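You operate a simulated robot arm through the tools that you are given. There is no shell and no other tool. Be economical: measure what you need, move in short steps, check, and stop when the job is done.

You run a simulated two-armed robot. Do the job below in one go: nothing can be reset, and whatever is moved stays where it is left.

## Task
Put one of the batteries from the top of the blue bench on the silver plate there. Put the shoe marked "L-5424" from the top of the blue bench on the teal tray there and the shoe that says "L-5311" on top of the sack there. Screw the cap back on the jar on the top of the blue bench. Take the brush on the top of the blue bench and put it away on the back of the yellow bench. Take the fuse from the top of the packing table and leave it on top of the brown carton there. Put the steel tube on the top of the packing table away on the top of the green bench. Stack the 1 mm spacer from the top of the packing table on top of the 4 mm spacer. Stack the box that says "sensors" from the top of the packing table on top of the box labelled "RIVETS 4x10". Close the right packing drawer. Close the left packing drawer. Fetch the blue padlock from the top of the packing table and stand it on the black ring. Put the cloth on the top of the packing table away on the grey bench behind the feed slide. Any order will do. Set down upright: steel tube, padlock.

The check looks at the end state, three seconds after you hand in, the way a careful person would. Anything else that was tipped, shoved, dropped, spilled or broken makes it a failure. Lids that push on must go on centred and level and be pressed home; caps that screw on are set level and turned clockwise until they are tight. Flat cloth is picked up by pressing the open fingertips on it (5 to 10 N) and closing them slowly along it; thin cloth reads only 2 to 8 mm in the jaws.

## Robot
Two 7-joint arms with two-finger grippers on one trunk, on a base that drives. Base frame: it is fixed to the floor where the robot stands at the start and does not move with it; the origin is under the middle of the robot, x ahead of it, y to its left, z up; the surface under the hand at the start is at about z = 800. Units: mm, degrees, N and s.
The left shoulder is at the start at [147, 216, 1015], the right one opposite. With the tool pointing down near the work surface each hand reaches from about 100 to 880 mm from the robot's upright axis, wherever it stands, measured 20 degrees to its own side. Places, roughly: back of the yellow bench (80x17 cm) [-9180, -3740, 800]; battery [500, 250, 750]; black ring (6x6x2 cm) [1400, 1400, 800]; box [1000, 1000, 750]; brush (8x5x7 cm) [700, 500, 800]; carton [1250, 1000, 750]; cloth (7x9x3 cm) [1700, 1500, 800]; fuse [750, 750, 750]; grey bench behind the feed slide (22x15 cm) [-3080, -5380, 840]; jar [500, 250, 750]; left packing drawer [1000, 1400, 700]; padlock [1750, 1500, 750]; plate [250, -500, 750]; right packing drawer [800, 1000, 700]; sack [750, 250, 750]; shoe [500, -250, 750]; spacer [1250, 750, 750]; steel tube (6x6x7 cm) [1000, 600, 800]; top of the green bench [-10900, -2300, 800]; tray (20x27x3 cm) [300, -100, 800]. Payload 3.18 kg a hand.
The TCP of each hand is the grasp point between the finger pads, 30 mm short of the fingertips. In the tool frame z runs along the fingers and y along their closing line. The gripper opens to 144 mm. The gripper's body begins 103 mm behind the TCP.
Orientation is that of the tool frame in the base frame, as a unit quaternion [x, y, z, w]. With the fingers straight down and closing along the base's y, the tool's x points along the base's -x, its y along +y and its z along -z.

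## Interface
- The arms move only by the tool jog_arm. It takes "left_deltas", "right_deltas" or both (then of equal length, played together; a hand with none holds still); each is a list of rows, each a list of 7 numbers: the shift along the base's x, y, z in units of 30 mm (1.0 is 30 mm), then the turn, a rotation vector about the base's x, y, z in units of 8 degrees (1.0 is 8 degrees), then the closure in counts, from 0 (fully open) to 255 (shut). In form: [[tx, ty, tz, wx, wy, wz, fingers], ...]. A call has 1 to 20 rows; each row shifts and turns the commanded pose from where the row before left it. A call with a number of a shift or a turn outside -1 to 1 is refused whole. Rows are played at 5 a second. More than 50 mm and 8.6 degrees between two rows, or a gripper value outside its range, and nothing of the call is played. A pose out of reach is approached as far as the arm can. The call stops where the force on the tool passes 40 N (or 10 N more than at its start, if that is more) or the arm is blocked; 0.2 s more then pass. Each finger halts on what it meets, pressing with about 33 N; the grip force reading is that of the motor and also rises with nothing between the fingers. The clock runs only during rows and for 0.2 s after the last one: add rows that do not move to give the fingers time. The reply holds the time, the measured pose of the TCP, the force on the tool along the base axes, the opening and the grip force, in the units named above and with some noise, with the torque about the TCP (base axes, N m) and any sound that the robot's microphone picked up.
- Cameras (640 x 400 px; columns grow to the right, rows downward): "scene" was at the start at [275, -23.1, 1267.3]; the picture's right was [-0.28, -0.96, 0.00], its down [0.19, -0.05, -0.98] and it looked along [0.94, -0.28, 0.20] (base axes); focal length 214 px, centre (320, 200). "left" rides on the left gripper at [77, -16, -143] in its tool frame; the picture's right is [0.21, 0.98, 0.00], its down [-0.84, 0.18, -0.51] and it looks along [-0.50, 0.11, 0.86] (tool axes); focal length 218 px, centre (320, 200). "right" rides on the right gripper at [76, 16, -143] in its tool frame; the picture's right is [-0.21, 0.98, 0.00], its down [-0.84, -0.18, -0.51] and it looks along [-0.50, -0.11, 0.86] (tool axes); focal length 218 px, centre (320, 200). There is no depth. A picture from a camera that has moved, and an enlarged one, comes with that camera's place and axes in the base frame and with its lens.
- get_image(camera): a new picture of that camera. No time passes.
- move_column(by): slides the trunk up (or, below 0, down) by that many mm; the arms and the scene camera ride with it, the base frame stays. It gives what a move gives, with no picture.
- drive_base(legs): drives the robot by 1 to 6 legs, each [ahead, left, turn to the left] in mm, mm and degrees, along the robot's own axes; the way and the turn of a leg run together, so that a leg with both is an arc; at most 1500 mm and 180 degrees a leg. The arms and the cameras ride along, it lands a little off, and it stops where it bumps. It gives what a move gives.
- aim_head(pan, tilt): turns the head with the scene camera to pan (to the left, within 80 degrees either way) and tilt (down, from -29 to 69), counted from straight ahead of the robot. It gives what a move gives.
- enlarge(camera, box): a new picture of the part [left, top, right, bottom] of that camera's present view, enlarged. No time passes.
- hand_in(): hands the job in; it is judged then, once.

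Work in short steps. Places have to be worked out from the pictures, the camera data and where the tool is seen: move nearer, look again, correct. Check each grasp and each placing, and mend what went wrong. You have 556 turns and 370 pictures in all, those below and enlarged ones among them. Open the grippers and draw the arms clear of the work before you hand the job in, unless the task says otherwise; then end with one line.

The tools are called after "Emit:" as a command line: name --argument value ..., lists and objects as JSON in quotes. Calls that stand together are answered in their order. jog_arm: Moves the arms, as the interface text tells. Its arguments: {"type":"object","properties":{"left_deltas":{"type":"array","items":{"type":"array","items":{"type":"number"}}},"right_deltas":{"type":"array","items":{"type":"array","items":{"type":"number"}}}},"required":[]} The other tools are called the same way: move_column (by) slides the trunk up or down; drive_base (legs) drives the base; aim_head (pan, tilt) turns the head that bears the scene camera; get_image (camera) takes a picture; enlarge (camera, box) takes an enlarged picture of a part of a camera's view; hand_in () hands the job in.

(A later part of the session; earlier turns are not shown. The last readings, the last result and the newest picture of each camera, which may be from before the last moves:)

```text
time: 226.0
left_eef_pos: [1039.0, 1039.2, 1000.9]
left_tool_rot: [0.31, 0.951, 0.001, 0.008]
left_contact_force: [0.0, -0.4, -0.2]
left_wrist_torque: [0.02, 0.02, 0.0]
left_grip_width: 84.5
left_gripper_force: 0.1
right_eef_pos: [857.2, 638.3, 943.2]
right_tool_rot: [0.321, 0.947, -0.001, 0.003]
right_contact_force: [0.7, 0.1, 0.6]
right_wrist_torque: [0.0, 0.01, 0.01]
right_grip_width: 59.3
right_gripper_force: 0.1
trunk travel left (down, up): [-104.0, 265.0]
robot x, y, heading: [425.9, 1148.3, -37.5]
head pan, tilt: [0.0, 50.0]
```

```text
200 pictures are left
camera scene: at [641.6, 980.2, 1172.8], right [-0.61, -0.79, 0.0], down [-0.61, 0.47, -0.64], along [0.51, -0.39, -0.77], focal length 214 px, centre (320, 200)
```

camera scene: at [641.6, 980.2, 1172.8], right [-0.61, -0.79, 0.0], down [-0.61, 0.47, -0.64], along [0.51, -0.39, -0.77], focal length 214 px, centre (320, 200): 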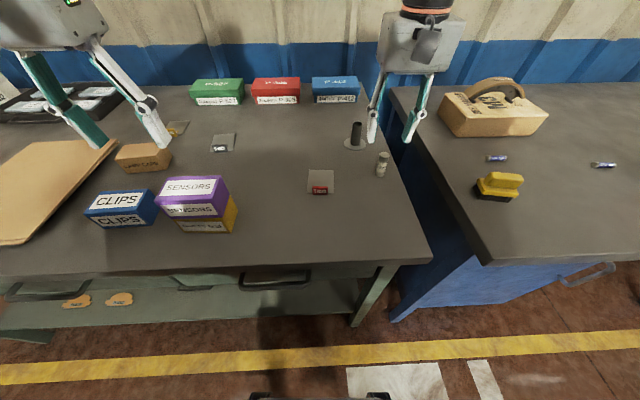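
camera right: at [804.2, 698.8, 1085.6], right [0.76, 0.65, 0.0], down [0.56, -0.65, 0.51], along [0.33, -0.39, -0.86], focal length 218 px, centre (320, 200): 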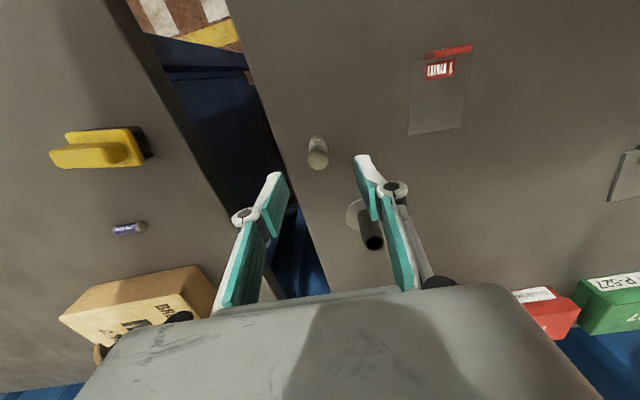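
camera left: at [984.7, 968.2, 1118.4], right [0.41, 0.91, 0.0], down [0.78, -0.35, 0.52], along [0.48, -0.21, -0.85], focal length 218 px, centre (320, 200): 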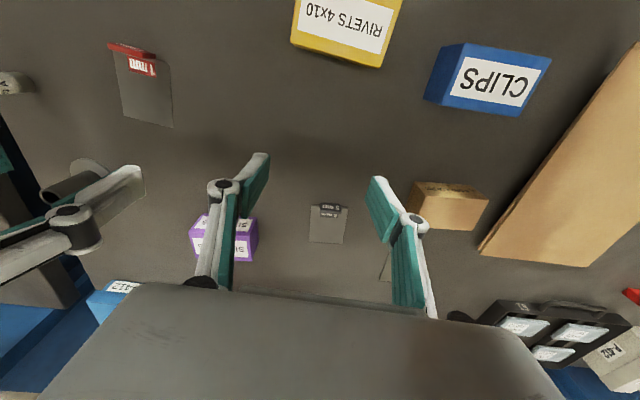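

Fuse is 7 mm further forward. Correct, then descend to 850 and grip.

Emit:
jog_arm --right_deltas '[[0.17, -0.15, -0.9, 0, 0, 0, 150], [0, 0, -0.6, 0, 0, 0, 150], [0, 0, 0, 0, 0, 0, 150]]'

Emit:
get_image --camera "right"

```text
time: 226.8
left_eef_pos: [1038.5, 1038.0, 1000.8]
left_tool_rot: [0.31, 0.951, 0.001, 0.008]
left_contact_force: [-0.7, -0.6, 0.5]
left_wrist_torque: [-0.01, 0.0, 0.01]
left_grip_width: 84.8
left_gripper_force: 0.1
right_eef_pos: [861.9, 632.9, 899.4]
right_tool_rot: [0.321, 0.947, -0.001, 0.003]
right_contact_force: [0.0, 0.4, 0.0]
right_wrist_torque: [-0.01, -0.03, 0.0]
right_grip_width: 59.3
right_gripper_force: 0.0
trunk travel left (down, up): [-104.0, 265.0]
robot x, y, heading: [426.8, 1141.8, -37.7]
head pan, tilt: [0.0, 50.0]
```

```text
199 pictures are left
camera right: at [809.6, 693.0, 1041.0], right [0.76, 0.65, 0.0], down [0.56, -0.65, 0.51], along [0.33, -0.39, -0.86], focal length 218 px, centre (320, 200)
```

right: 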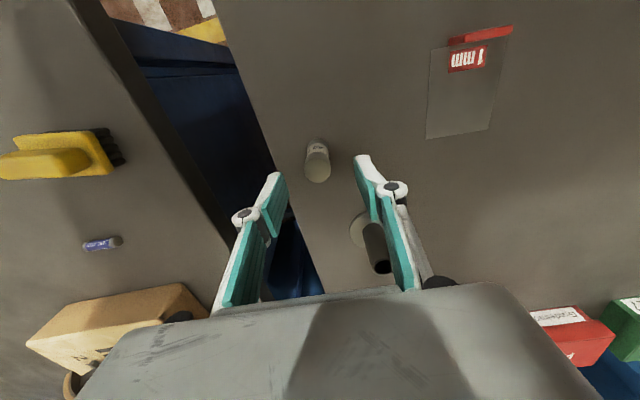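

Centred. Descend and grip.

Emit:
jog_arm --right_deltas '[[-0.03, -0.04, -0.8, 0, 0, 0, 150], [0, 0, -0.8, 0, 0, 0, 150], [0, 0, 0, 0, 0, 0, 190], [0, 0, 0, 0, 0, 0, 210], [0, 0, 0, 0, 0, 0, 255], [0, 0, 0, 0, 0, 0, 255]]'

Emit:
get_image --camera "right"

```text
time: 228.2
left_eef_pos: [1038.6, 1038.4, 1000.3]
left_tool_rot: [0.31, 0.951, 0.0, 0.008]
left_contact_force: [0.6, 0.3, 0.0]
left_wrist_torque: [0.01, 0.0, -0.03]
left_grip_width: 84.8
left_gripper_force: 0.1
right_eef_pos: [861.3, 632.4, 850.7]
right_tool_rot: [0.321, 0.947, -0.001, 0.002]
right_contact_force: [-0.7, 0.7, -0.7]
right_wrist_torque: [0.0, -0.03, 0.01]
right_grip_width: 20.8
right_gripper_force: 33.6
trunk travel left (down, up): [-104.0, 265.0]
robot x, y, heading: [429.2, 1146.4, -37.4]
head pan, tilt: [0.0, 50.0]
```

```text
198 pictures are left
camera right: at [809.5, 691.6, 993.0], right [0.76, 0.65, 0.0], down [0.56, -0.65, 0.51], along [0.33, -0.39, -0.86], focal length 218 px, centre (320, 200)
```

right: 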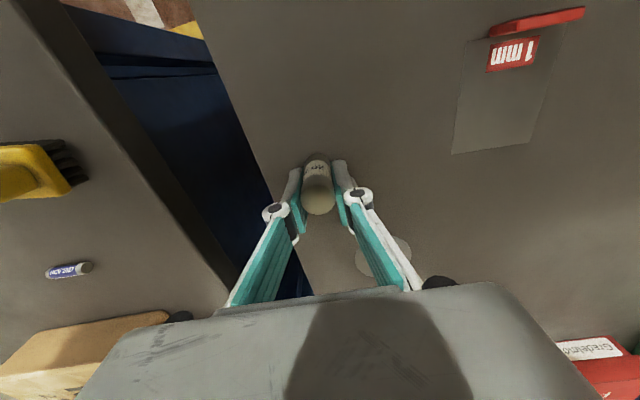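

Fuse held (20.8 mm). Lift, raise the left hand, and drive left 430 mm so that the carton is in front.

Emit:
jog_arm --right_deltas '[[0, 0, 0.5, 0, 0, 0, 255], [0, 0, 1, 0, 0, 0, 255], [0, 0, 1, 0, 0, 0, 255], [0, 0, 1, 0, 0, 0, 255], [0, 0, 1, 0, 0, 0, 255]]' --left_deltas '[[-0.8, 0.4, 0.5, 0, 0, 0, 105], [-0.8, 0.4, 0.5, 0, 0, 0, 105], [-0.8, 0.4, 0.5, 0, 0, 0, 105], [-0.8, 0.4, 0.5, 0, 0, 0, 105], [0, 0, 0, 0, 0, 0, 105]]'

Emit:
drive_base --legs '[[0, 430, 0], [80, 0, 0]]'

Emit:
get_image --camera "scene"

Emit:
get_image --camera "right"

```text
time: 229.4
left_eef_pos: [941.9, 1085.9, 1060.7]
left_tool_rot: [0.311, 0.95, 0.001, 0.008]
left_contact_force: [-0.4, 0.0, 0.2]
left_wrist_torque: [-0.03, 0.02, -0.01]
left_grip_width: 84.6
left_gripper_force: 0.1
right_eef_pos: [863.7, 629.9, 985.7]
right_tool_rot: [0.32, 0.947, 0.0, 0.002]
right_contact_force: [-1.1, -0.1, 0.3]
right_wrist_torque: [-0.02, -0.01, 0.0]
right_grip_width: 20.7
right_gripper_force: 32.8
trunk travel left (down, up): [-104.0, 265.0]
robot x, y, heading: [427.4, 1143.7, -37.6]
head pan, tilt: [0.0, 50.0]
```

```text
time: 234.4
left_eef_pos: [1267.4, 1381.5, 1060.2]
left_tool_rot: [0.31, 0.951, 0.001, 0.007]
left_contact_force: [-0.6, -0.5, 0.0]
left_wrist_torque: [0.01, 0.01, 0.03]
left_grip_width: 84.7
left_gripper_force: 0.0
right_eef_pos: [1188.9, 926.9, 985.4]
right_tool_rot: [0.321, 0.947, 0.0, 0.002]
right_contact_force: [0.5, -0.6, -0.2]
right_wrist_torque: [0.01, 0.03, 0.0]
right_grip_width: 20.6
right_gripper_force: 32.6
trunk travel left (down, up): [-104.0, 265.0]
robot x, y, heading: [749.5, 1441.4, -37.4]
head pan, tilt: [0.0, 50.0]
```

```text
197 pictures are left
camera scene: at [966.8, 1275.9, 1172.7], right [-0.61, -0.79, 0.0], down [-0.61, 0.47, -0.64], along [0.51, -0.39, -0.77], focal length 214 px, centre (320, 200)
```

scene: 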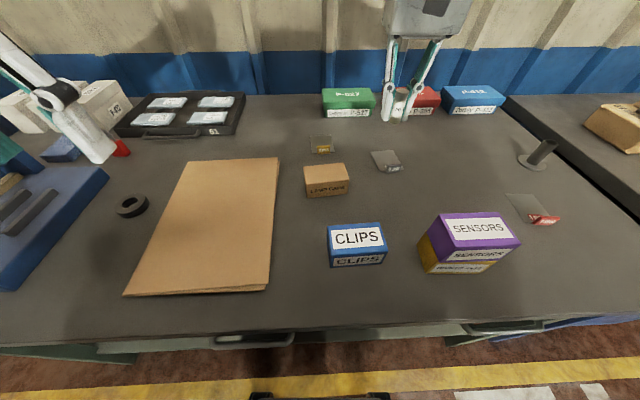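

```text
196 pictures are left
camera right: at [1136.6, 986.9, 1127.5], right [0.76, 0.65, 0.0], down [0.56, -0.65, 0.51], along [0.33, -0.39, -0.86], focal length 218 px, centre (320, 200)
```

right: 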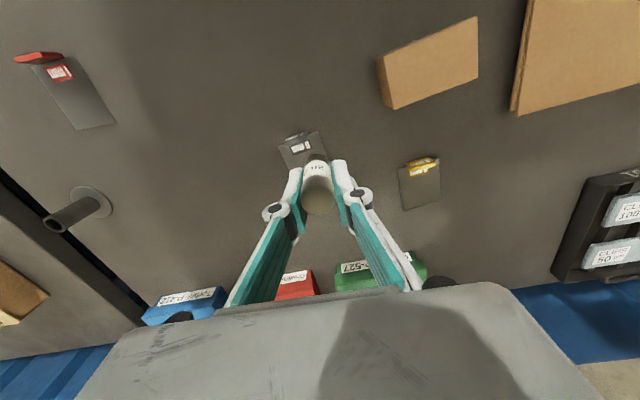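

The LAMP CAPS carton top is at about (1222,1067). Move the fuse above it.

Emit:
jog_arm --right_deltas '[[0.213, 0.927, 0, 0, 0, 0, 255], [0.213, 0.927, 0, 0, 0, 0, 255], [0.213, 0.927, 0, 0, 0, 0, 255], [0.213, 0.927, 0, 0, 0, 0, 255], [0.213, 0.927, 0, 0, 0, 0, 255], [0, 0, -0.8, 0, 0, 0, 255], [0, 0, -0.5, 0, 0, 0, 255], [0, 0, 0, 0, 0, 0, 255]]'

Emit:
get_image --camera "right"

Emit:
enlarge --camera "scene" --box '[250, 110, 410, 210]'

```text
time: 236.2
left_eef_pos: [1267.0, 1383.1, 1059.9]
left_tool_rot: [0.309, 0.951, 0.0, 0.007]
left_contact_force: [0.6, -0.1, 0.0]
left_wrist_torque: [-0.03, -0.01, -0.05]
left_grip_width: 84.7
left_gripper_force: 0.1
right_eef_pos: [1220.9, 1065.5, 944.9]
right_tool_rot: [0.32, 0.947, -0.001, 0.003]
right_contact_force: [-0.5, 0.1, 0.4]
right_wrist_torque: [-0.02, 0.01, 0.04]
right_grip_width: 20.8
right_gripper_force: 33.3
trunk travel left (down, up): [-104.0, 265.0]
robot x, y, heading: [750.9, 1438.3, -37.3]
head pan, tilt: [0.0, 50.0]
```

```text
195 pictures are left
camera right: at [1169.3, 1125.9, 1088.2], right [0.76, 0.65, 0.0], down [0.56, -0.65, 0.51], along [0.33, -0.39, -0.86], focal length 218 px, centre (320, 200)
```

right: 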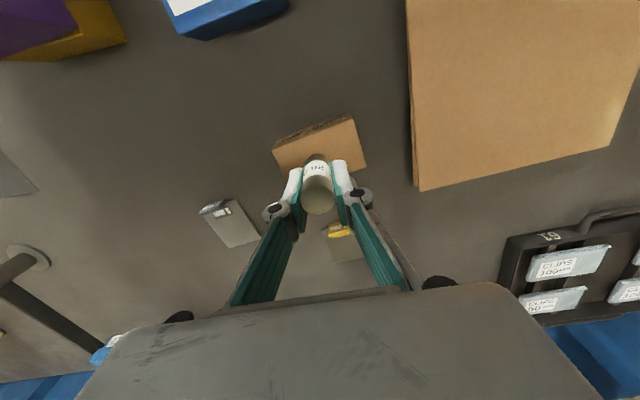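

```text
4.00 times, centred on (330, 160) of scene
camera zoom: at [966.5, 1276.1, 1172.7], right [-0.61, -0.79, 0.0], down [-0.61, 0.47, -0.64], along [0.51, -0.39, -0.77], focal length 858 px, centre (280, 360)
```

zoom: 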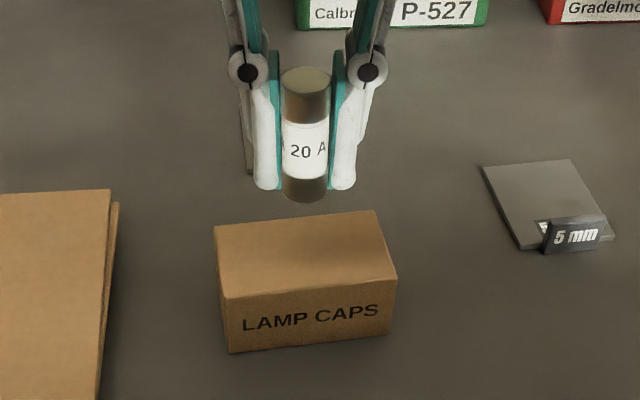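

Centred over the carton. Lower to contact.

Emit:
jog_arm --right_deltas '[[0.05, -0.03, -0.8, 0, 0, 0, 255], [0, 0, -0.6, 0, 0, 0, 255], [0, 0, 0, 0, 0, 0, 255]]'

Emit:
jog_arm --right_deltas '[[0, 0, -0.1, 0, 0, 0, 255], [0, 0, -0.1, 0, 0, 0, 255], [0, 0, 0, 0, 0, 0, 255]]'

```text
time: 237.0
left_eef_pos: [1266.0, 1381.7, 1059.7]
left_tool_rot: [0.31, 0.951, 0.0, 0.007]
left_contact_force: [0.5, 0.0, -0.1]
left_wrist_torque: [0.02, -0.03, -0.04]
left_grip_width: 84.7
left_gripper_force: 0.1
right_eef_pos: [1223.3, 1064.6, 904.3]
right_tool_rot: [0.321, 0.947, -0.001, 0.002]
right_contact_force: [0.2, -0.1, -1.3]
right_wrist_torque: [-0.01, -0.02, -0.04]
right_grip_width: 20.6
right_gripper_force: 33.1
trunk travel left (down, up): [-104.0, 265.0]
robot x, y, heading: [752.2, 1444.2, -37.2]
head pan, tilt: [0.0, 50.0]
```

```text
time: 237.8
left_eef_pos: [1266.5, 1381.7, 1060.3]
left_tool_rot: [0.309, 0.951, 0.0, 0.007]
left_contact_force: [-0.7, -0.6, -0.2]
left_wrist_torque: [-0.02, 0.04, 0.0]
left_grip_width: 84.6
left_gripper_force: 0.2
right_eef_pos: [1221.9, 1064.9, 897.6]
right_tool_rot: [0.32, 0.947, -0.001, 0.002]
right_contact_force: [0.1, 0.2, -1.0]
right_wrist_torque: [-0.02, 0.01, 0.03]
right_grip_width: 20.8
right_gripper_force: 32.7
trunk travel left (down, up): [-104.0, 265.0]
robot x, y, heading: [752.3, 1441.3, -37.1]
head pan, tilt: [0.0, 50.0]
```

Emit:
jog_arm --right_deltas '[[0, 0, -0.08, 0, 0, 0, 255], [0, 0, 0, 0, 0, 0, 255]]'

Emit:
jog_arm --right_deltas '[[0, 0, -0.08, 0, 0, 0, 255], [0, 0, 0, 0, 0, 0, 255]]'

Emit:
enlarge --camera "scene" --box '[250, 110, 410, 210]'

```text
time: 238.4
left_eef_pos: [1267.4, 1382.0, 1061.2]
left_tool_rot: [0.31, 0.951, 0.0, 0.008]
left_contact_force: [0.0, 0.2, 0.3]
left_wrist_torque: [0.01, -0.01, -0.01]
left_grip_width: 84.4
left_gripper_force: 0.0
right_eef_pos: [1222.7, 1064.2, 895.8]
right_tool_rot: [0.321, 0.947, 0.0, 0.002]
right_contact_force: [0.7, 1.6, -0.4]
right_wrist_torque: [0.0, -0.05, 0.0]
right_grip_width: 20.6
right_gripper_force: 33.0
trunk travel left (down, up): [-104.0, 265.0]
robot x, y, heading: [752.7, 1439.2, -37.4]
head pan, tilt: [0.0, 50.0]
```

```text
time: 239.0
left_eef_pos: [1266.1, 1381.7, 1061.5]
left_tool_rot: [0.309, 0.951, 0.0, 0.008]
left_contact_force: [0.6, 0.0, 0.6]
left_wrist_torque: [0.0, -0.02, 0.01]
left_grip_width: 84.8
left_gripper_force: 0.0
right_eef_pos: [1221.9, 1065.5, 895.2]
right_tool_rot: [0.321, 0.947, -0.001, 0.005]
right_contact_force: [-0.5, -1.8, 11.3]
right_wrist_torque: [0.04, 0.11, 0.0]
right_grip_width: 20.7
right_gripper_force: 33.0
trunk travel left (down, up): [-104.0, 265.0]
robot x, y, heading: [754.1, 1439.5, -37.7]
head pan, tilt: [0.0, 50.0]
```

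```text
4.00 times, centred on (330, 160) of scene
camera zoom: at [965.7, 1276.6, 1173.2], right [-0.61, -0.79, 0.0], down [-0.61, 0.47, -0.64], along [0.51, -0.39, -0.77], focal length 858 px, centre (280, 360)
```

zoom: 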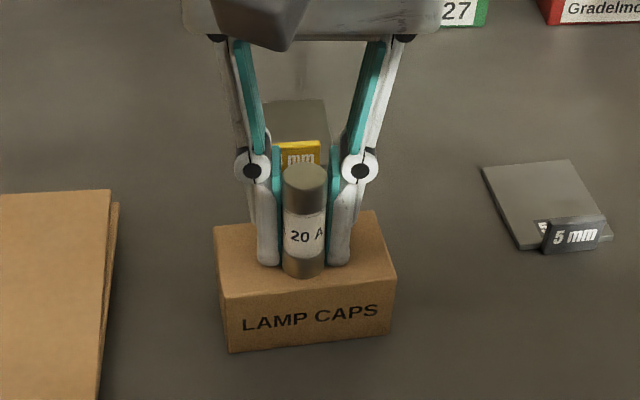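

Seated on the carton. Open gently and rise straight.

Emit:
jog_arm --right_deltas '[[0, 0, 0.03, 0, 0, 0, 225], [0, 0, 0, 0, 0, 0, 215], [0, 0, 0, 0, 0, 0, 200], [0, 0, 0, 0, 0, 0, 175], [0, 0, 0.5, 0, 0, 0, 170], [0, 0, 1, 0, 0, 0, 170], [0, 0, 1, 0, 0, 0, 170], [0, 0, 0.6, 0, 0, 0, 170]]'

Emit:
enlarge --camera "scene" --box '[250, 110, 410, 210]'

```text
time: 240.8
left_eef_pos: [1267.2, 1382.6, 1060.2]
left_tool_rot: [0.31, 0.951, 0.001, 0.007]
left_contact_force: [-0.3, -0.7, 0.1]
left_wrist_torque: [0.01, -0.02, -0.03]
left_grip_width: 84.6
left_gripper_force: 0.0
right_eef_pos: [1221.4, 1066.2, 988.8]
right_tool_rot: [0.32, 0.948, -0.001, 0.003]
right_contact_force: [-0.1, 0.1, 0.3]
right_wrist_torque: [-0.01, 0.02, -0.01]
right_grip_width: 48.0
right_gripper_force: 0.2
trunk travel left (down, up): [-104.0, 265.0]
robot x, y, heading: [752.2, 1438.2, -37.7]
head pan, tilt: [0.0, 50.0]
```

```text
4.00 times, centred on (330, 160) of scene
camera zoom: at [966.4, 1276.3, 1172.7], right [-0.61, -0.79, 0.0], down [-0.61, 0.47, -0.64], along [0.51, -0.39, -0.77], focal length 858 px, centre (280, 360)
```

zoom: 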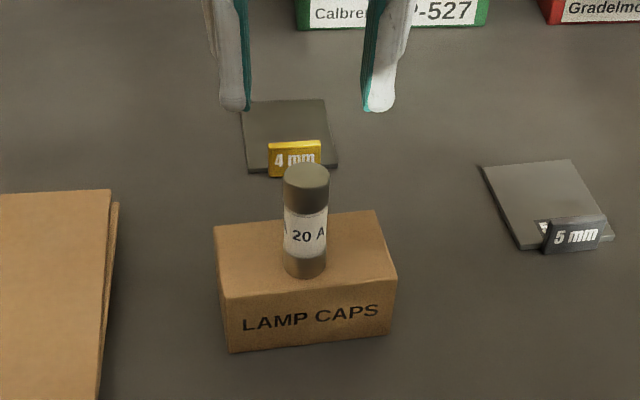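

The fuse stands on the carton. Now the spacers: zoom in on the 4 mm and 1 mm ones.

Emit:
enlarge --camera "scene" --box '[295, 125, 351, 160]'

Emit:
enlarge --camera "scene" --box '[488, 180, 568, 230]'

Emit:
get_image --camera "right"

```text
11.43 times, centred on (323, 142) of scene
camera zoom: at [966.4, 1276.3, 1172.7], right [-0.61, -0.79, 0.0], down [-0.61, 0.47, -0.64], along [0.51, -0.39, -0.77], focal length 2451 px, centre (286, 857)
```

zoom: 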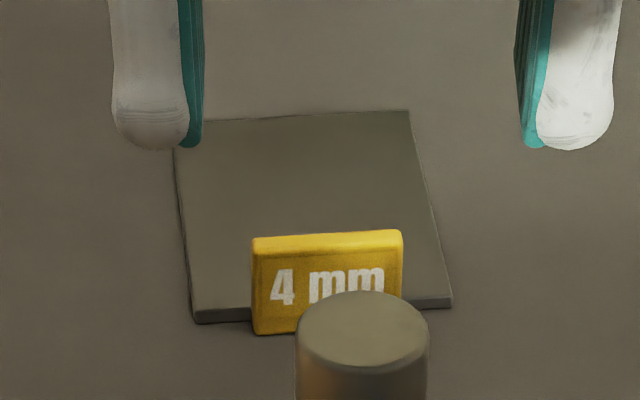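

```text
8.00 times, centred on (528, 205) of scene
camera zoom: at [966.4, 1276.3, 1172.7], right [-0.61, -0.79, 0.0], down [-0.61, 0.47, -0.64], along [0.51, -0.39, -0.77], focal length 1716 px, centre (-1344, 160)
```

zoom: 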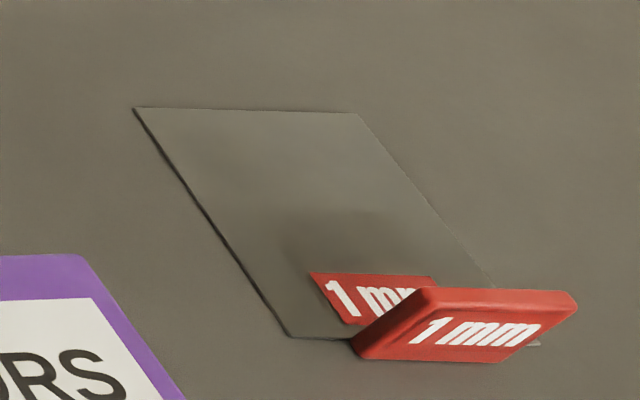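

```text
189 pictures are left
camera right: at [1169.1, 1126.2, 1131.2], right [0.76, 0.65, 0.0], down [0.56, -0.65, 0.51], along [0.33, -0.39, -0.86], focal length 218 px, centre (320, 200)
```

right: 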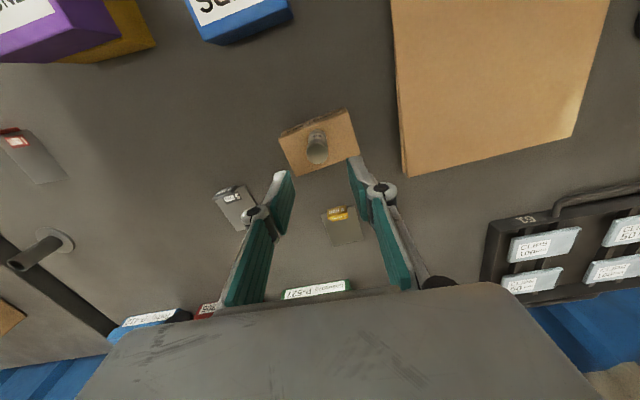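

The tabs stand on the plate's front edges. I will pick the 1 mm spacer by its tab and lay it turned 90° on the 4 mm one. Drive right 430 mm.

Emit:
drive_base --legs '[[0, -430, 0]]'

Emit:
get_image --camera "right"

Emit:
get_image --camera "scene"

```text
time: 245.2
left_eef_pos: [999.8, 1033.0, 1060.9]
left_tool_rot: [0.311, 0.95, 0.001, 0.008]
left_contact_force: [0.3, -0.4, -0.9]
left_wrist_torque: [0.04, 0.01, -0.01]
left_grip_width: 84.9
left_gripper_force: 0.1
right_eef_pos: [955.2, 716.2, 987.9]
right_tool_rot: [0.32, 0.947, -0.001, 0.002]
right_contact_force: [0.7, 0.4, 0.4]
right_wrist_torque: [0.0, 0.01, -0.03]
right_grip_width: 48.0
right_gripper_force: 0.1
trunk travel left (down, up): [-104.0, 265.0]
robot x, y, heading: [484.8, 1092.4, -37.6]
head pan, tilt: [0.0, 50.0]
```

```text
188 pictures are left
camera right: at [902.3, 776.9, 1130.7], right [0.76, 0.65, 0.0], down [0.56, -0.65, 0.51], along [0.33, -0.39, -0.86], focal length 218 px, centre (320, 200)
```

right: 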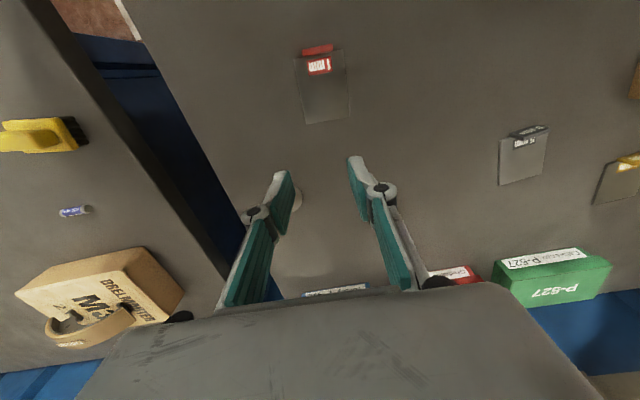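

```text
187 pictures are left
camera scene: at [699.6, 927.1, 1172.6], right [-0.61, -0.79, 0.0], down [-0.61, 0.47, -0.64], along [0.51, -0.39, -0.77], focal length 214 px, centre (320, 200)
```

scene: 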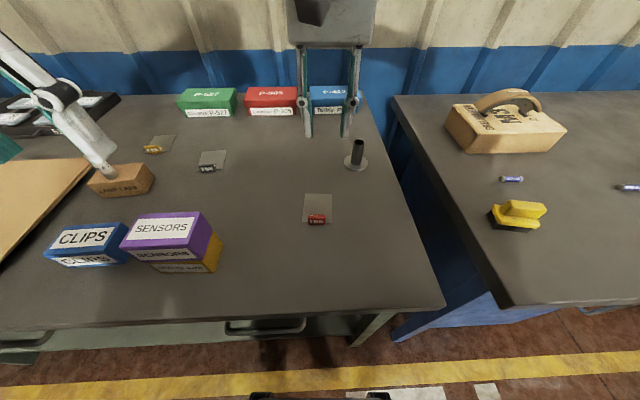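

Tab of the 1 mm spacer is at about (888,788). Turn the right hand -90° and move over it.

Emit:
jog_arm --right_deltas '[[-0.187, 0.2, -0.16, 0, 0, -0.9375, 170], [-0.187, 0.2, -0.16, 0, 0, -0.9375, 170], [-0.187, 0.2, -0.16, 0, 0, -0.9375, 170], [-0.187, 0.2, -0.16, 0, 0, -0.9375, 170], [-0.187, 0.2, -0.16, 0, 0, -0.9375, 170], [-0.187, 0.2, -0.16, 0, 0, -0.9375, 170], [-0.187, 0.2, -0.16, 0, 0, -0.9375, 170], [-0.187, 0.2, -0.16, 0, 0, -0.9375, 170], [-0.187, 0.2, -0.16, 0, 0, -0.9375, 170], [-0.187, 0.2, -0.16, 0, 0, -0.9375, 170], [-0.187, 0.2, -0.16, 0, 0, -0.9375, 170], [-0.187, 0.2, -0.16, 0, 0, -0.9375, 170], [0, 0, 0, 0, 0, 0, 170]]'

Emit:
get_image --camera "right"

Emit:
enlarge --camera "right" --box '[240, 100, 400, 200]'

```text
time: 248.0
left_eef_pos: [1000.3, 1032.2, 1061.0]
left_tool_rot: [0.311, 0.95, 0.0, 0.007]
left_contact_force: [0.2, 0.8, 0.6]
left_wrist_torque: [-0.01, -0.03, 0.0]
left_grip_width: 84.6
left_gripper_force: 0.0
right_eef_pos: [884.8, 789.3, 930.9]
right_tool_rot: [0.897, 0.442, -0.003, 0.001]
right_contact_force: [-0.9, -0.1, 0.0]
right_wrist_torque: [0.04, 0.0, 0.01]
right_grip_width: 48.0
right_gripper_force: 0.0
trunk travel left (down, up): [-104.0, 265.0]
robot x, y, heading: [483.5, 1091.3, -37.4]
head pan, tilt: [0.0, 50.0]
```

```text
186 pictures are left
camera right: at [945.2, 840.9, 1072.9], right [0.65, -0.76, 0.0], down [-0.65, -0.56, 0.51], along [-0.39, -0.33, -0.86], focal length 218 px, centre (320, 200)
```

right: 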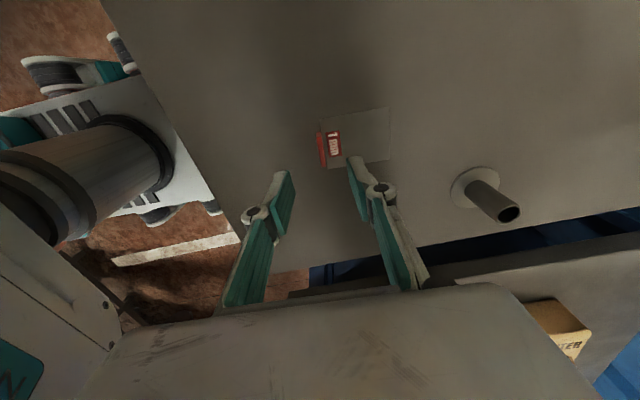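

```text
4.00 times, centred on (320, 150) of right
camera zoom: at [945.2, 840.9, 1072.9], right [0.65, -0.76, 0.0], down [-0.65, -0.56, 0.51], along [-0.39, -0.33, -0.86], focal length 873 px, centre (320, 400)
```

zoom: 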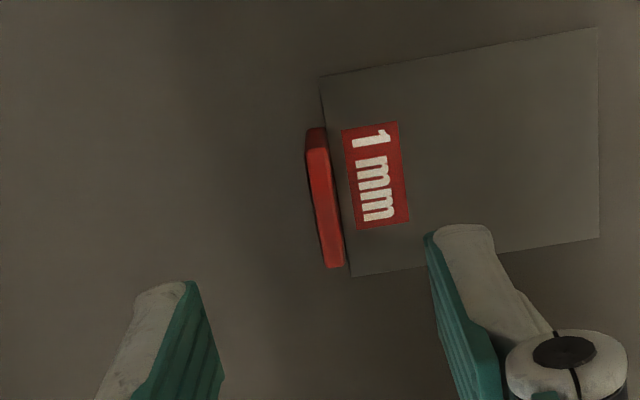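

The tab is exactly centred. Descend to 850, then feel for the table.

Emit:
jog_arm --right_deltas '[[0, 0, -1, 0, 0, 0, 190], [0, 0, -1, 0, 0, 0, 190], [0, 0, -0.7, 0, 0, 0, 190], [0, 0, 0, 0, 0, 0, 190]]'

Emit:
jog_arm --right_deltas '[[0, 0, -0.1, 0, 0, 0, 190], [0, 0, -0.05, 0, 0, 0, 190], [0, 0, 0, 0, 0, 0, 190]]'

Emit:
enlarge --camera "right" --box '[240, 120, 400, 220]'

```text
time: 249.0
left_eef_pos: [999.4, 1033.3, 1061.1]
left_tool_rot: [0.31, 0.951, 0.0, 0.009]
left_contact_force: [-0.2, -0.2, -0.6]
left_wrist_torque: [-0.04, 0.02, 0.02]
left_grip_width: 84.9
left_gripper_force: 0.1
right_eef_pos: [886.4, 788.8, 851.7]
right_tool_rot: [0.896, 0.443, -0.001, 0.002]
right_contact_force: [-0.2, -0.8, 6.6]
right_wrist_torque: [-0.1, -0.1, 0.0]
right_grip_width: 36.6
right_gripper_force: 0.0
trunk travel left (down, up): [-104.0, 265.0]
robot x, y, heading: [483.9, 1094.5, -37.4]
head pan, tilt: [0.0, 50.0]
```

```text
time: 249.9
left_eef_pos: [999.0, 1033.2, 1059.8]
left_tool_rot: [0.31, 0.951, 0.0, 0.008]
left_contact_force: [0.2, -0.9, 0.7]
left_wrist_torque: [0.03, 0.03, -0.01]
left_grip_width: 84.6
left_gripper_force: 0.0
right_eef_pos: [887.9, 787.6, 849.0]
right_tool_rot: [0.897, 0.442, 0.003, 0.002]
right_contact_force: [-5.9, -3.0, 29.2]
right_wrist_torque: [0.07, 0.47, 0.14]
right_grip_width: 38.8
right_gripper_force: 1.3
trunk travel left (down, up): [-104.0, 265.0]
robot x, y, heading: [485.7, 1090.6, -37.4]
head pan, tilt: [0.0, 50.0]
stopped in row 3 (right hand): the force on the tool passed its limit at 41 N (the readings are from after the stop); the commanded pose is now the measured one
```

```text
4.00 times, centred on (320, 170) of right
camera zoom: at [945.6, 839.8, 992.9], right [0.65, -0.76, 0.01], down [-0.66, -0.56, 0.5], along [-0.38, -0.33, -0.86], focal length 873 px, centre (320, 320)
```

zoom: 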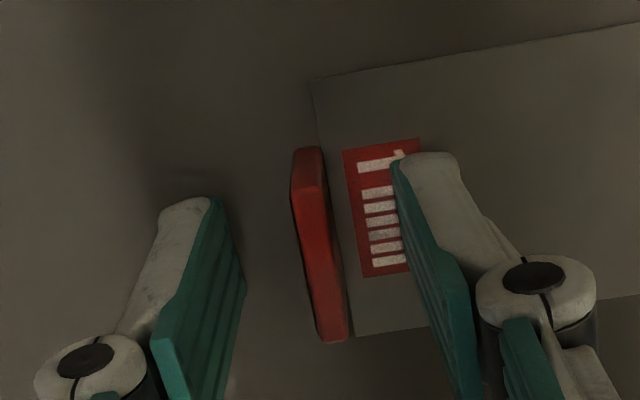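

The table here is at z≈820. Ease up 2 mm and close on the tab.

Emit:
jog_arm --right_deltas '[[0, 0, 0.1, 0, 0, 0, 190], [0, 0, 0, 0, 0, 0, 215], [0, 0, 0, 0, 0, 0, 230], [0, 0, 0, 0, 0, 0, 255], [0, 0, 0, 0, 0, 0, 255]]'

Emit:
enlarge --camera "right" --box '[240, 120, 400, 220]'

```text
time: 251.1
left_eef_pos: [1000.3, 1033.1, 1059.5]
left_tool_rot: [0.311, 0.95, 0.0, 0.007]
left_contact_force: [0.2, -1.3, -0.3]
left_wrist_torque: [-0.01, 0.0, -0.02]
left_grip_width: 84.7
left_gripper_force: 0.1
right_eef_pos: [887.3, 791.0, 848.9]
right_tool_rot: [0.897, 0.442, 0.0, 0.002]
right_contact_force: [-0.2, -0.6, 1.2]
right_wrist_torque: [0.0, 0.05, -0.01]
right_grip_width: 6.0
right_gripper_force: 33.2
trunk travel left (down, up): [-104.0, 265.0]
robot x, y, heading: [484.1, 1091.9, -37.5]
head pan, tilt: [0.0, 50.0]
```

```text
4.00 times, centred on (320, 170) of right
camera zoom: at [946.5, 840.5, 991.2], right [0.65, -0.76, 0.0], down [-0.66, -0.56, 0.51], along [-0.39, -0.33, -0.86], focal length 873 px, centre (320, 320)
```

zoom: 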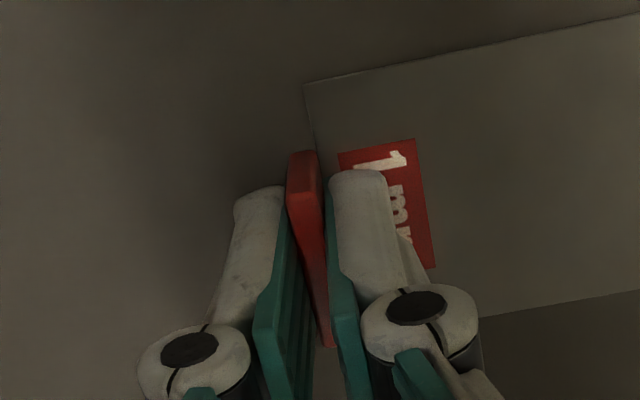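

Gripped at 6 mm. Lift and check.

Emit:
jog_arm --right_deltas '[[0, 0, 0.2, 0, 0, 0, 255], [0, 0, 0.5, 0, 0, 0, 255], [0, 0, 1, 0, 0, 0, 255], [0, 0, 1, 0, 0, 0, 255], [0, 0, 1, 0, 0, 0, 255], [0, 0, 1, 0, 0, 0, 255]]'

Emit:
get_image --camera "right"

Emit:
enlarge --camera "scene" --box '[240, 100, 400, 220]'

```text
time: 252.5
left_eef_pos: [998.6, 1033.0, 1061.5]
left_tool_rot: [0.311, 0.951, 0.0, 0.008]
left_contact_force: [0.0, 0.3, 0.1]
left_wrist_torque: [0.02, 0.0, -0.03]
left_grip_width: 85.0
left_gripper_force: 0.1
right_eef_pos: [887.4, 787.9, 991.1]
right_tool_rot: [0.897, 0.442, 0.0, 0.002]
right_contact_force: [-0.1, -0.4, -0.3]
right_wrist_torque: [0.02, 0.0, 0.0]
right_grip_width: 5.9
right_gripper_force: 32.9
trunk travel left (down, up): [-104.0, 265.0]
robot x, y, heading: [483.9, 1089.9, -37.6]
head pan, tilt: [0.0, 50.0]
```

```text
182 pictures are left
camera right: at [945.6, 839.6, 1134.0], right [0.65, -0.76, 0.0], down [-0.66, -0.56, 0.51], along [-0.38, -0.33, -0.86], focal length 218 px, centre (320, 200)
```

right: 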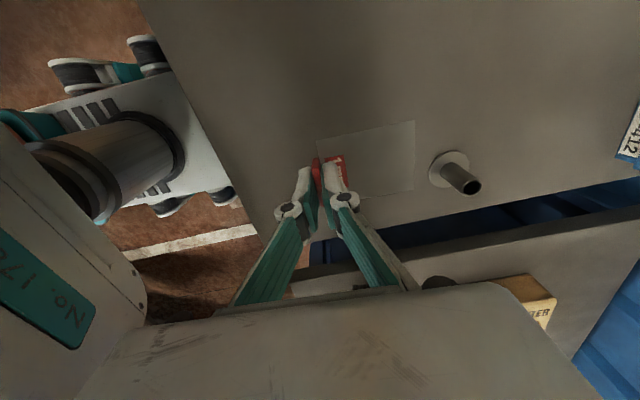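

```text
3.33 times, centred on (320, 160) of scene
camera zoom: at [699.2, 927.7, 1173.0], right [-0.61, -0.79, 0.0], down [-0.61, 0.47, -0.64], along [0.51, -0.39, -0.77], focal length 715 px, centre (320, 333)
```

zoom: 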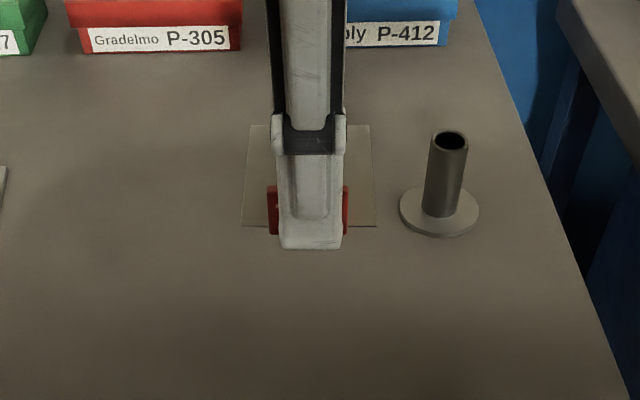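

The 1 mm spacer is held level. Drive left 440 and forward 70 to reach the 4 mm spacer.

Emit:
drive_base --legs '[[0, 440, 0], [70, 0, 0]]'

Emit:
get_image --camera "scene"

```text
time: 257.5
left_eef_pos: [1317.8, 1335.8, 1060.2]
left_tool_rot: [0.309, 0.951, 0.0, 0.007]
left_contact_force: [0.0, 0.0, -0.5]
left_wrist_torque: [0.03, 0.01, 0.01]
left_grip_width: 84.9
left_gripper_force: 0.1
right_eef_pos: [1204.8, 1090.1, 990.0]
right_tool_rot: [0.897, 0.443, 0.0, 0.003]
right_contact_force: [-0.2, -0.3, -1.4]
right_wrist_torque: [0.01, 0.07, 0.01]
right_grip_width: 6.1
right_gripper_force: 33.3
trunk travel left (down, up): [-104.0, 265.0]
robot x, y, heading: [801.3, 1393.5, -37.4]
head pan, tilt: [0.0, 50.0]
```

```text
180 pictures are left
camera scene: at [1017.6, 1228.6, 1172.6], right [-0.61, -0.8, 0.0], down [-0.61, 0.46, -0.64], along [0.51, -0.39, -0.77], focal length 214 px, centre (320, 200)
```

scene: 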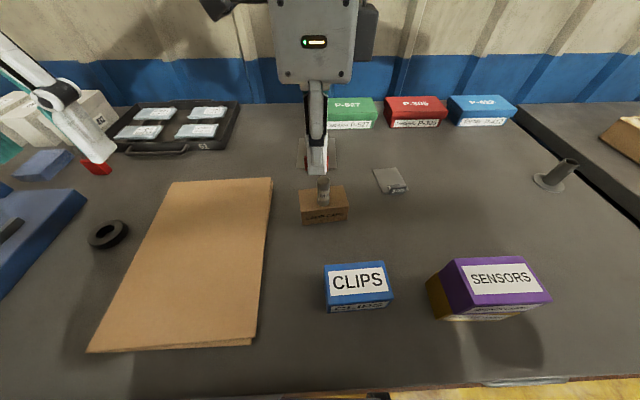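

Now rotate +90° while moving to a point beside the 4 mm spacer.

Emit:
jog_arm --right_deltas '[[0.371, -0.4375, 0, 0, 0, 0.9375, 255], [0.371, -0.4375, 0, 0, 0, 0.9375, 255], [0.371, -0.4375, 0, 0, 0, 0.9375, 255], [0.371, -0.4375, 0, 0, 0, 0.9375, 255], [0.371, -0.4375, 0, 0, 0, 0.9375, 255], [0.371, -0.4375, 0, 0, 0, 0.9375, 255], [0.371, -0.4375, 0, 0, 0, 0.9375, 255], [0.371, -0.4375, 0, 0, 0, 0.9375, 255], [0.371, -0.4375, 0, 0, 0, 0.9375, 255], [0.371, -0.4375, 0, 0, 0, 0.9375, 255], [0.371, -0.4375, 0, 0, 0, 0.9375, 255], [0.371, -0.4375, 0, 0, 0, 0.9375, 255], [0, 0, 0, 0, 0, 0, 255]]'

Emit:
get_image --camera "right"

Emit:
enlarge --camera "scene" --box '[260, 90, 420, 190]'

```text
time: 260.3
left_eef_pos: [1316.7, 1335.4, 1059.6]
left_tool_rot: [0.309, 0.951, 0.0, 0.008]
left_contact_force: [0.9, 0.9, -0.3]
left_wrist_torque: [-0.02, 0.02, -0.01]
left_grip_width: 84.7
left_gripper_force: 0.0
right_eef_pos: [1338.5, 932.9, 989.9]
right_tool_rot: [0.32, 0.948, 0.002, 0.001]
right_contact_force: [0.7, 0.0, -0.8]
right_wrist_torque: [0.0, 0.01, -0.02]
right_grip_width: 5.8
right_gripper_force: 33.0
trunk travel left (down, up): [-104.0, 265.0]
robot x, y, heading: [803.0, 1390.1, -37.1]
head pan, tilt: [0.0, 50.0]
```

```text
179 pictures are left
camera right: at [1286.4, 992.9, 1132.6], right [0.76, 0.65, 0.0], down [0.56, -0.65, 0.51], along [0.33, -0.38, -0.86], focal length 218 px, centre (320, 200)
```

right: 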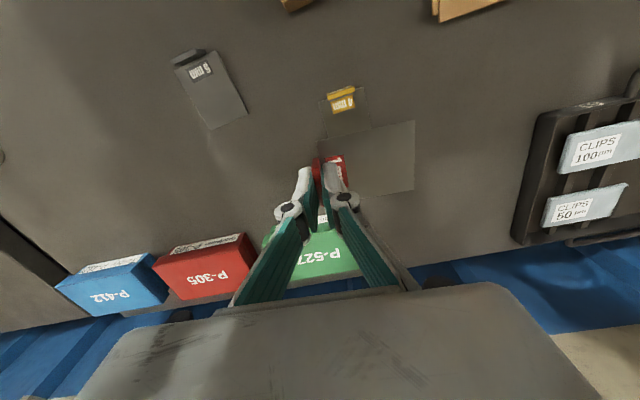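

```text
4.00 times, centred on (340, 140) of scene
camera zoom: at [1017.0, 1229.0, 1172.7], right [-0.61, -0.8, 0.0], down [-0.61, 0.46, -0.64], along [0.51, -0.39, -0.77], focal length 858 px, centre (240, 440)
```

zoom: 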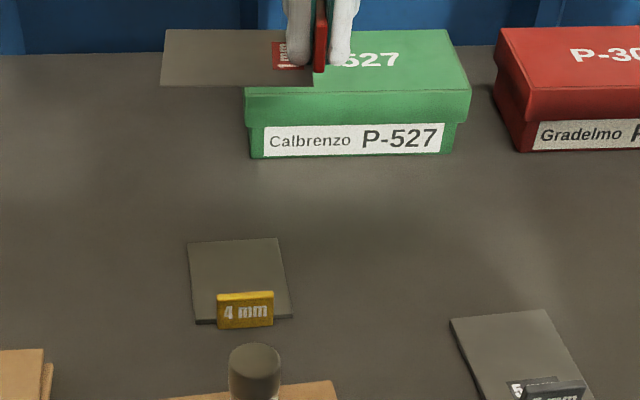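

4 mm plate centre about (1351,971). Correct by (-8,+5) and descend to 880 to check.

Emit:
jog_arm --right_deltas '[[-0.26, 0.16, -1, 0, 0, 0, 255], [0, 0, -1, 0, 0, 0, 255], [0, 0, -1, 0, 0, 0, 255], [0, 0, -0.6, 0, 0, 0, 255], [0, 0, 0, 0, 0, 0, 255]]'

Emit:
enlarge --camera "right" --box '[280, 110, 440, 210]'

Emit:
enlarge --camera "scene" --box '[270, 110, 366, 170]'

```text
time: 261.5
left_eef_pos: [1317.0, 1335.8, 1061.0]
left_tool_rot: [0.309, 0.951, 0.0, 0.007]
left_contact_force: [-0.2, 0.6, -0.3]
left_wrist_torque: [-0.01, 0.01, -0.01]
left_grip_width: 84.5
left_gripper_force: 0.1
right_eef_pos: [1331.7, 938.1, 879.6]
right_tool_rot: [0.321, 0.947, 0.001, 0.002]
right_contact_force: [0.0, 0.4, -1.1]
right_wrist_torque: [0.03, 0.01, 0.0]
right_grip_width: 5.9
right_gripper_force: 32.8
trunk travel left (down, up): [-104.0, 265.0]
robot x, y, heading: [803.5, 1390.0, -37.1]
head pan, tilt: [0.0, 50.0]
```

```text
4.00 times, centred on (360, 160) of right
camera zoom: at [1279.2, 997.5, 1023.7], right [0.76, 0.65, 0.0], down [0.56, -0.65, 0.51], along [0.33, -0.38, -0.86], focal length 873 px, centre (160, 360)
```

zoom: 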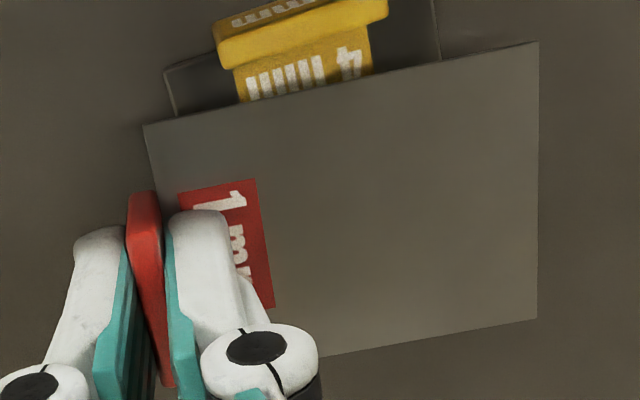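

```text
6.67 times, centred on (318, 140) of scene
camera zoom: at [1017.0, 1229.1, 1172.8], right [-0.61, -0.8, 0.0], down [-0.61, 0.46, -0.64], along [0.51, -0.39, -0.77], focal length 1430 px, centre (333, 600)
```

zoom: 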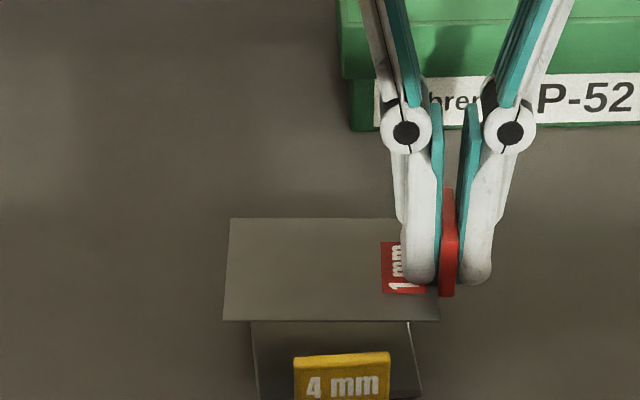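

Aligned well (the 1 mm plate lies crosswise, centred). Lower to contact.

Emit:
jog_arm --right_deltas '[[-0.04, -0.05, -0.5, 0, 0, 0, 255], [0, 0, -0.2, 0, 0, 0, 255], [0, 0, 0, 0, 0, 0, 255]]'

Emit:
jog_arm --right_deltas '[[0, 0, -0.08, 0, 0, 0, 255], [0, 0, -0.05, 0, 0, 0, 255], [0, 0, 0, 0, 0, 0, 255]]'

Emit:
enlarge --camera "scene" --box '[270, 110, 366, 170]'

```text
time: 262.3
left_eef_pos: [1317.2, 1334.9, 1061.1]
left_tool_rot: [0.309, 0.951, 0.001, 0.007]
left_contact_force: [0.8, -0.4, -0.5]
left_wrist_torque: [-0.02, -0.01, -0.03]
left_grip_width: 84.7
left_gripper_force: 0.1
right_eef_pos: [1330.6, 937.7, 860.3]
right_tool_rot: [0.321, 0.947, 0.002, 0.001]
right_contact_force: [0.5, -0.3, -0.3]
right_wrist_torque: [-0.02, 0.01, 0.01]
right_grip_width: 5.9
right_gripper_force: 33.1
trunk travel left (down, up): [-104.0, 265.0]
robot x, y, heading: [800.5, 1387.6, -37.4]
head pan, tilt: [0.0, 50.0]
```

```text
time: 263.1
left_eef_pos: [1317.9, 1336.7, 1060.7]
left_tool_rot: [0.309, 0.951, 0.0, 0.008]
left_contact_force: [-0.1, -0.5, 0.1]
left_wrist_torque: [-0.02, 0.0, 0.01]
left_grip_width: 84.7
left_gripper_force: 0.1
right_eef_pos: [1330.3, 935.1, 855.8]
right_tool_rot: [0.321, 0.947, 0.002, 0.002]
right_contact_force: [-0.8, -0.3, -0.1]
right_wrist_torque: [0.0, 0.01, -0.02]
right_grip_width: 5.8
right_gripper_force: 33.0
trunk travel left (down, up): [-104.0, 265.0]
robot x, y, heading: [799.5, 1393.0, -37.1]
head pan, tilt: [0.0, 50.0]
```

```text
6.67 times, centred on (318, 140) of scene
camera zoom: at [1017.2, 1228.9, 1172.6], right [-0.61, -0.8, 0.0], down [-0.61, 0.46, -0.64], along [0.51, -0.39, -0.77], focal length 1430 px, centre (333, 600)
```

zoom: 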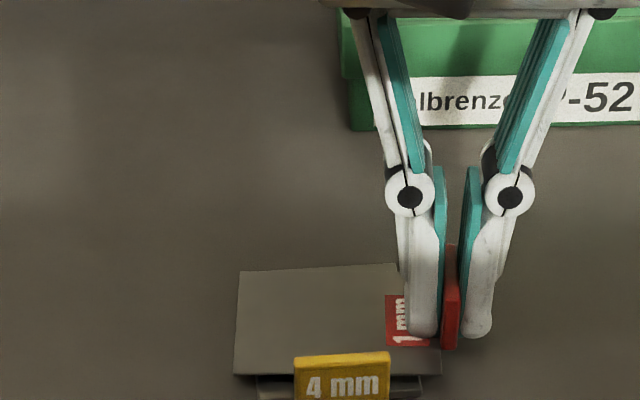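

The plate's edge is right at the 4 mm tab; shift 5 mm away from me and continue down.

Emit:
jog_arm --right_deltas '[[0.13, -0.1, 0, 0, 0, 0, 255], [0, 0, -0.05, 0, 0, 0, 255], [0, 0, 0, 0, 0, 0, 255]]'

Emit:
jog_arm --right_deltas '[[0, 0, -0.05, 0, 0, 0, 255], [0, 0, 0, 0, 0, 0, 255]]'

Emit:
jog_arm --right_deltas '[[0, 0, -0.04, 0, 0, 0, 255], [0, 0, 0, 0, 0, 0, 255]]'

Emit:
enlarge --camera "scene" --box '[270, 110, 366, 170]'

```text
time: 263.9
left_eef_pos: [1317.1, 1334.3, 1059.6]
left_tool_rot: [0.309, 0.951, 0.0, 0.008]
left_contact_force: [0.1, -0.3, 0.7]
left_wrist_torque: [0.0, 0.0, -0.02]
left_grip_width: 85.0
left_gripper_force: 0.0
right_eef_pos: [1333.9, 933.1, 856.3]
right_tool_rot: [0.321, 0.947, 0.002, 0.002]
right_contact_force: [-0.3, 0.2, -0.1]
right_wrist_torque: [0.02, 0.03, -0.05]
right_grip_width: 5.8
right_gripper_force: 32.7
trunk travel left (down, up): [-104.0, 265.0]
robot x, y, heading: [805.3, 1395.5, -37.2]
head pan, tilt: [0.0, 50.0]
```

```text
time: 264.5
left_eef_pos: [1317.9, 1335.3, 1060.9]
left_tool_rot: [0.309, 0.951, 0.0, 0.008]
left_contact_force: [0.5, -0.1, 0.0]
left_wrist_torque: [-0.01, 0.0, 0.0]
left_grip_width: 84.8
left_gripper_force: 0.0
right_eef_pos: [1334.0, 933.6, 854.1]
right_tool_rot: [0.321, 0.947, 0.001, 0.002]
right_contact_force: [0.1, -0.2, 0.4]
right_wrist_torque: [0.01, 0.04, 0.01]
right_grip_width: 6.1
right_gripper_force: 33.0
trunk travel left (down, up): [-104.0, 265.0]
robot x, y, heading: [798.5, 1391.2, -37.2]
head pan, tilt: [0.0, 50.0]
```

```text
time: 265.1
left_eef_pos: [1317.0, 1336.4, 1060.1]
left_tool_rot: [0.309, 0.951, 0.0, 0.007]
left_contact_force: [1.0, 0.6, -0.2]
left_wrist_torque: [0.02, 0.0, 0.0]
left_grip_width: 84.6
left_gripper_force: 0.1
right_eef_pos: [1335.1, 933.1, 852.2]
right_tool_rot: [0.321, 0.947, 0.001, 0.002]
right_contact_force: [-0.6, 0.0, -0.7]
right_wrist_torque: [0.01, 0.0, 0.02]
right_grip_width: 6.0
right_gripper_force: 33.1
trunk travel left (down, up): [-104.0, 265.0]
robot x, y, heading: [801.8, 1392.1, -37.3]
head pan, tilt: [0.0, 50.0]
```

```text
6.67 times, centred on (318, 140) of scene
camera zoom: at [1017.2, 1228.9, 1172.6], right [-0.61, -0.8, 0.0], down [-0.61, 0.46, -0.64], along [0.51, -0.39, -0.77], focal length 1430 px, centre (333, 600)
```

zoom: 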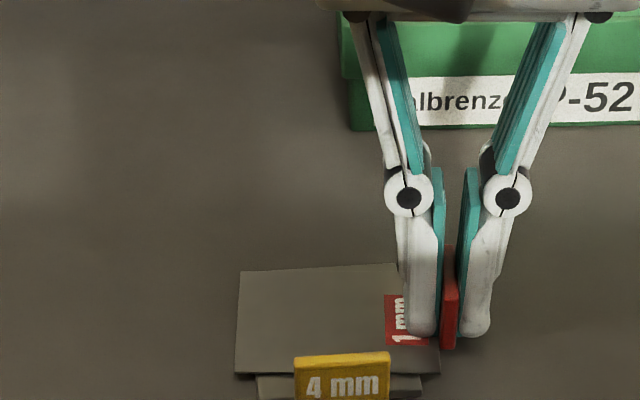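

Emit:
jog_arm --right_deltas '[[0, 0, -0.05, 0, 0, 0, 255], [0, 0, 0, 0, 0, 0, 255]]'

Emit:
jog_arm --right_deltas '[[0, 0, -0.05, 0, 0, 0, 255], [0, 0, 0, 0, 0, 0, 255]]'

Emit:
enlarge --camera "right" --box '[280, 110, 440, 210]'

```text
time: 265.7
left_eef_pos: [1317.5, 1336.5, 1060.5]
left_tool_rot: [0.308, 0.951, 0.0, 0.008]
left_contact_force: [-0.9, -0.2, 0.4]
left_wrist_torque: [-0.02, 0.02, 0.03]
left_grip_width: 84.8
left_gripper_force: 0.1
right_eef_pos: [1334.6, 932.9, 852.7]
right_tool_rot: [0.321, 0.947, 0.001, 0.002]
right_contact_force: [-0.8, -0.2, 3.2]
right_wrist_torque: [-0.01, 0.01, 0.02]
right_grip_width: 6.3
right_gripper_force: 33.0
trunk travel left (down, up): [-104.0, 265.0]
robot x, y, heading: [797.3, 1389.4, -37.1]
head pan, tilt: [0.0, 50.0]
```

```text
time: 266.3
left_eef_pos: [1316.4, 1335.2, 1061.3]
left_tool_rot: [0.309, 0.951, 0.001, 0.008]
left_contact_force: [-0.3, 0.0, -0.4]
left_wrist_torque: [0.01, -0.01, 0.0]
left_grip_width: 84.6
left_gripper_force: 0.0
right_eef_pos: [1334.1, 931.9, 853.1]
right_tool_rot: [0.32, 0.947, 0.001, 0.003]
right_contact_force: [2.4, -1.3, 10.8]
right_wrist_torque: [0.23, -0.01, 0.01]
right_grip_width: 6.0
right_gripper_force: 32.8
trunk travel left (down, up): [-104.0, 265.0]
robot x, y, heading: [801.5, 1389.3, -37.3]
head pan, tilt: [0.0, 50.0]
```

```text
4.00 times, centred on (360, 160) of right
camera zoom: at [1281.5, 993.0, 994.6], right [0.76, 0.65, 0.01], down [0.56, -0.65, 0.51], along [0.34, -0.39, -0.86], focal length 873 px, centre (160, 360)
```

zoom: 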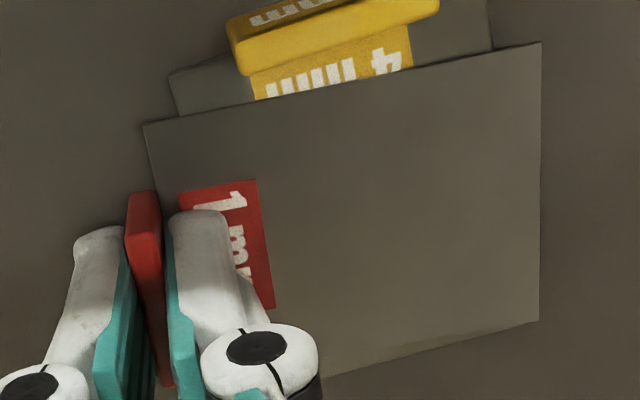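

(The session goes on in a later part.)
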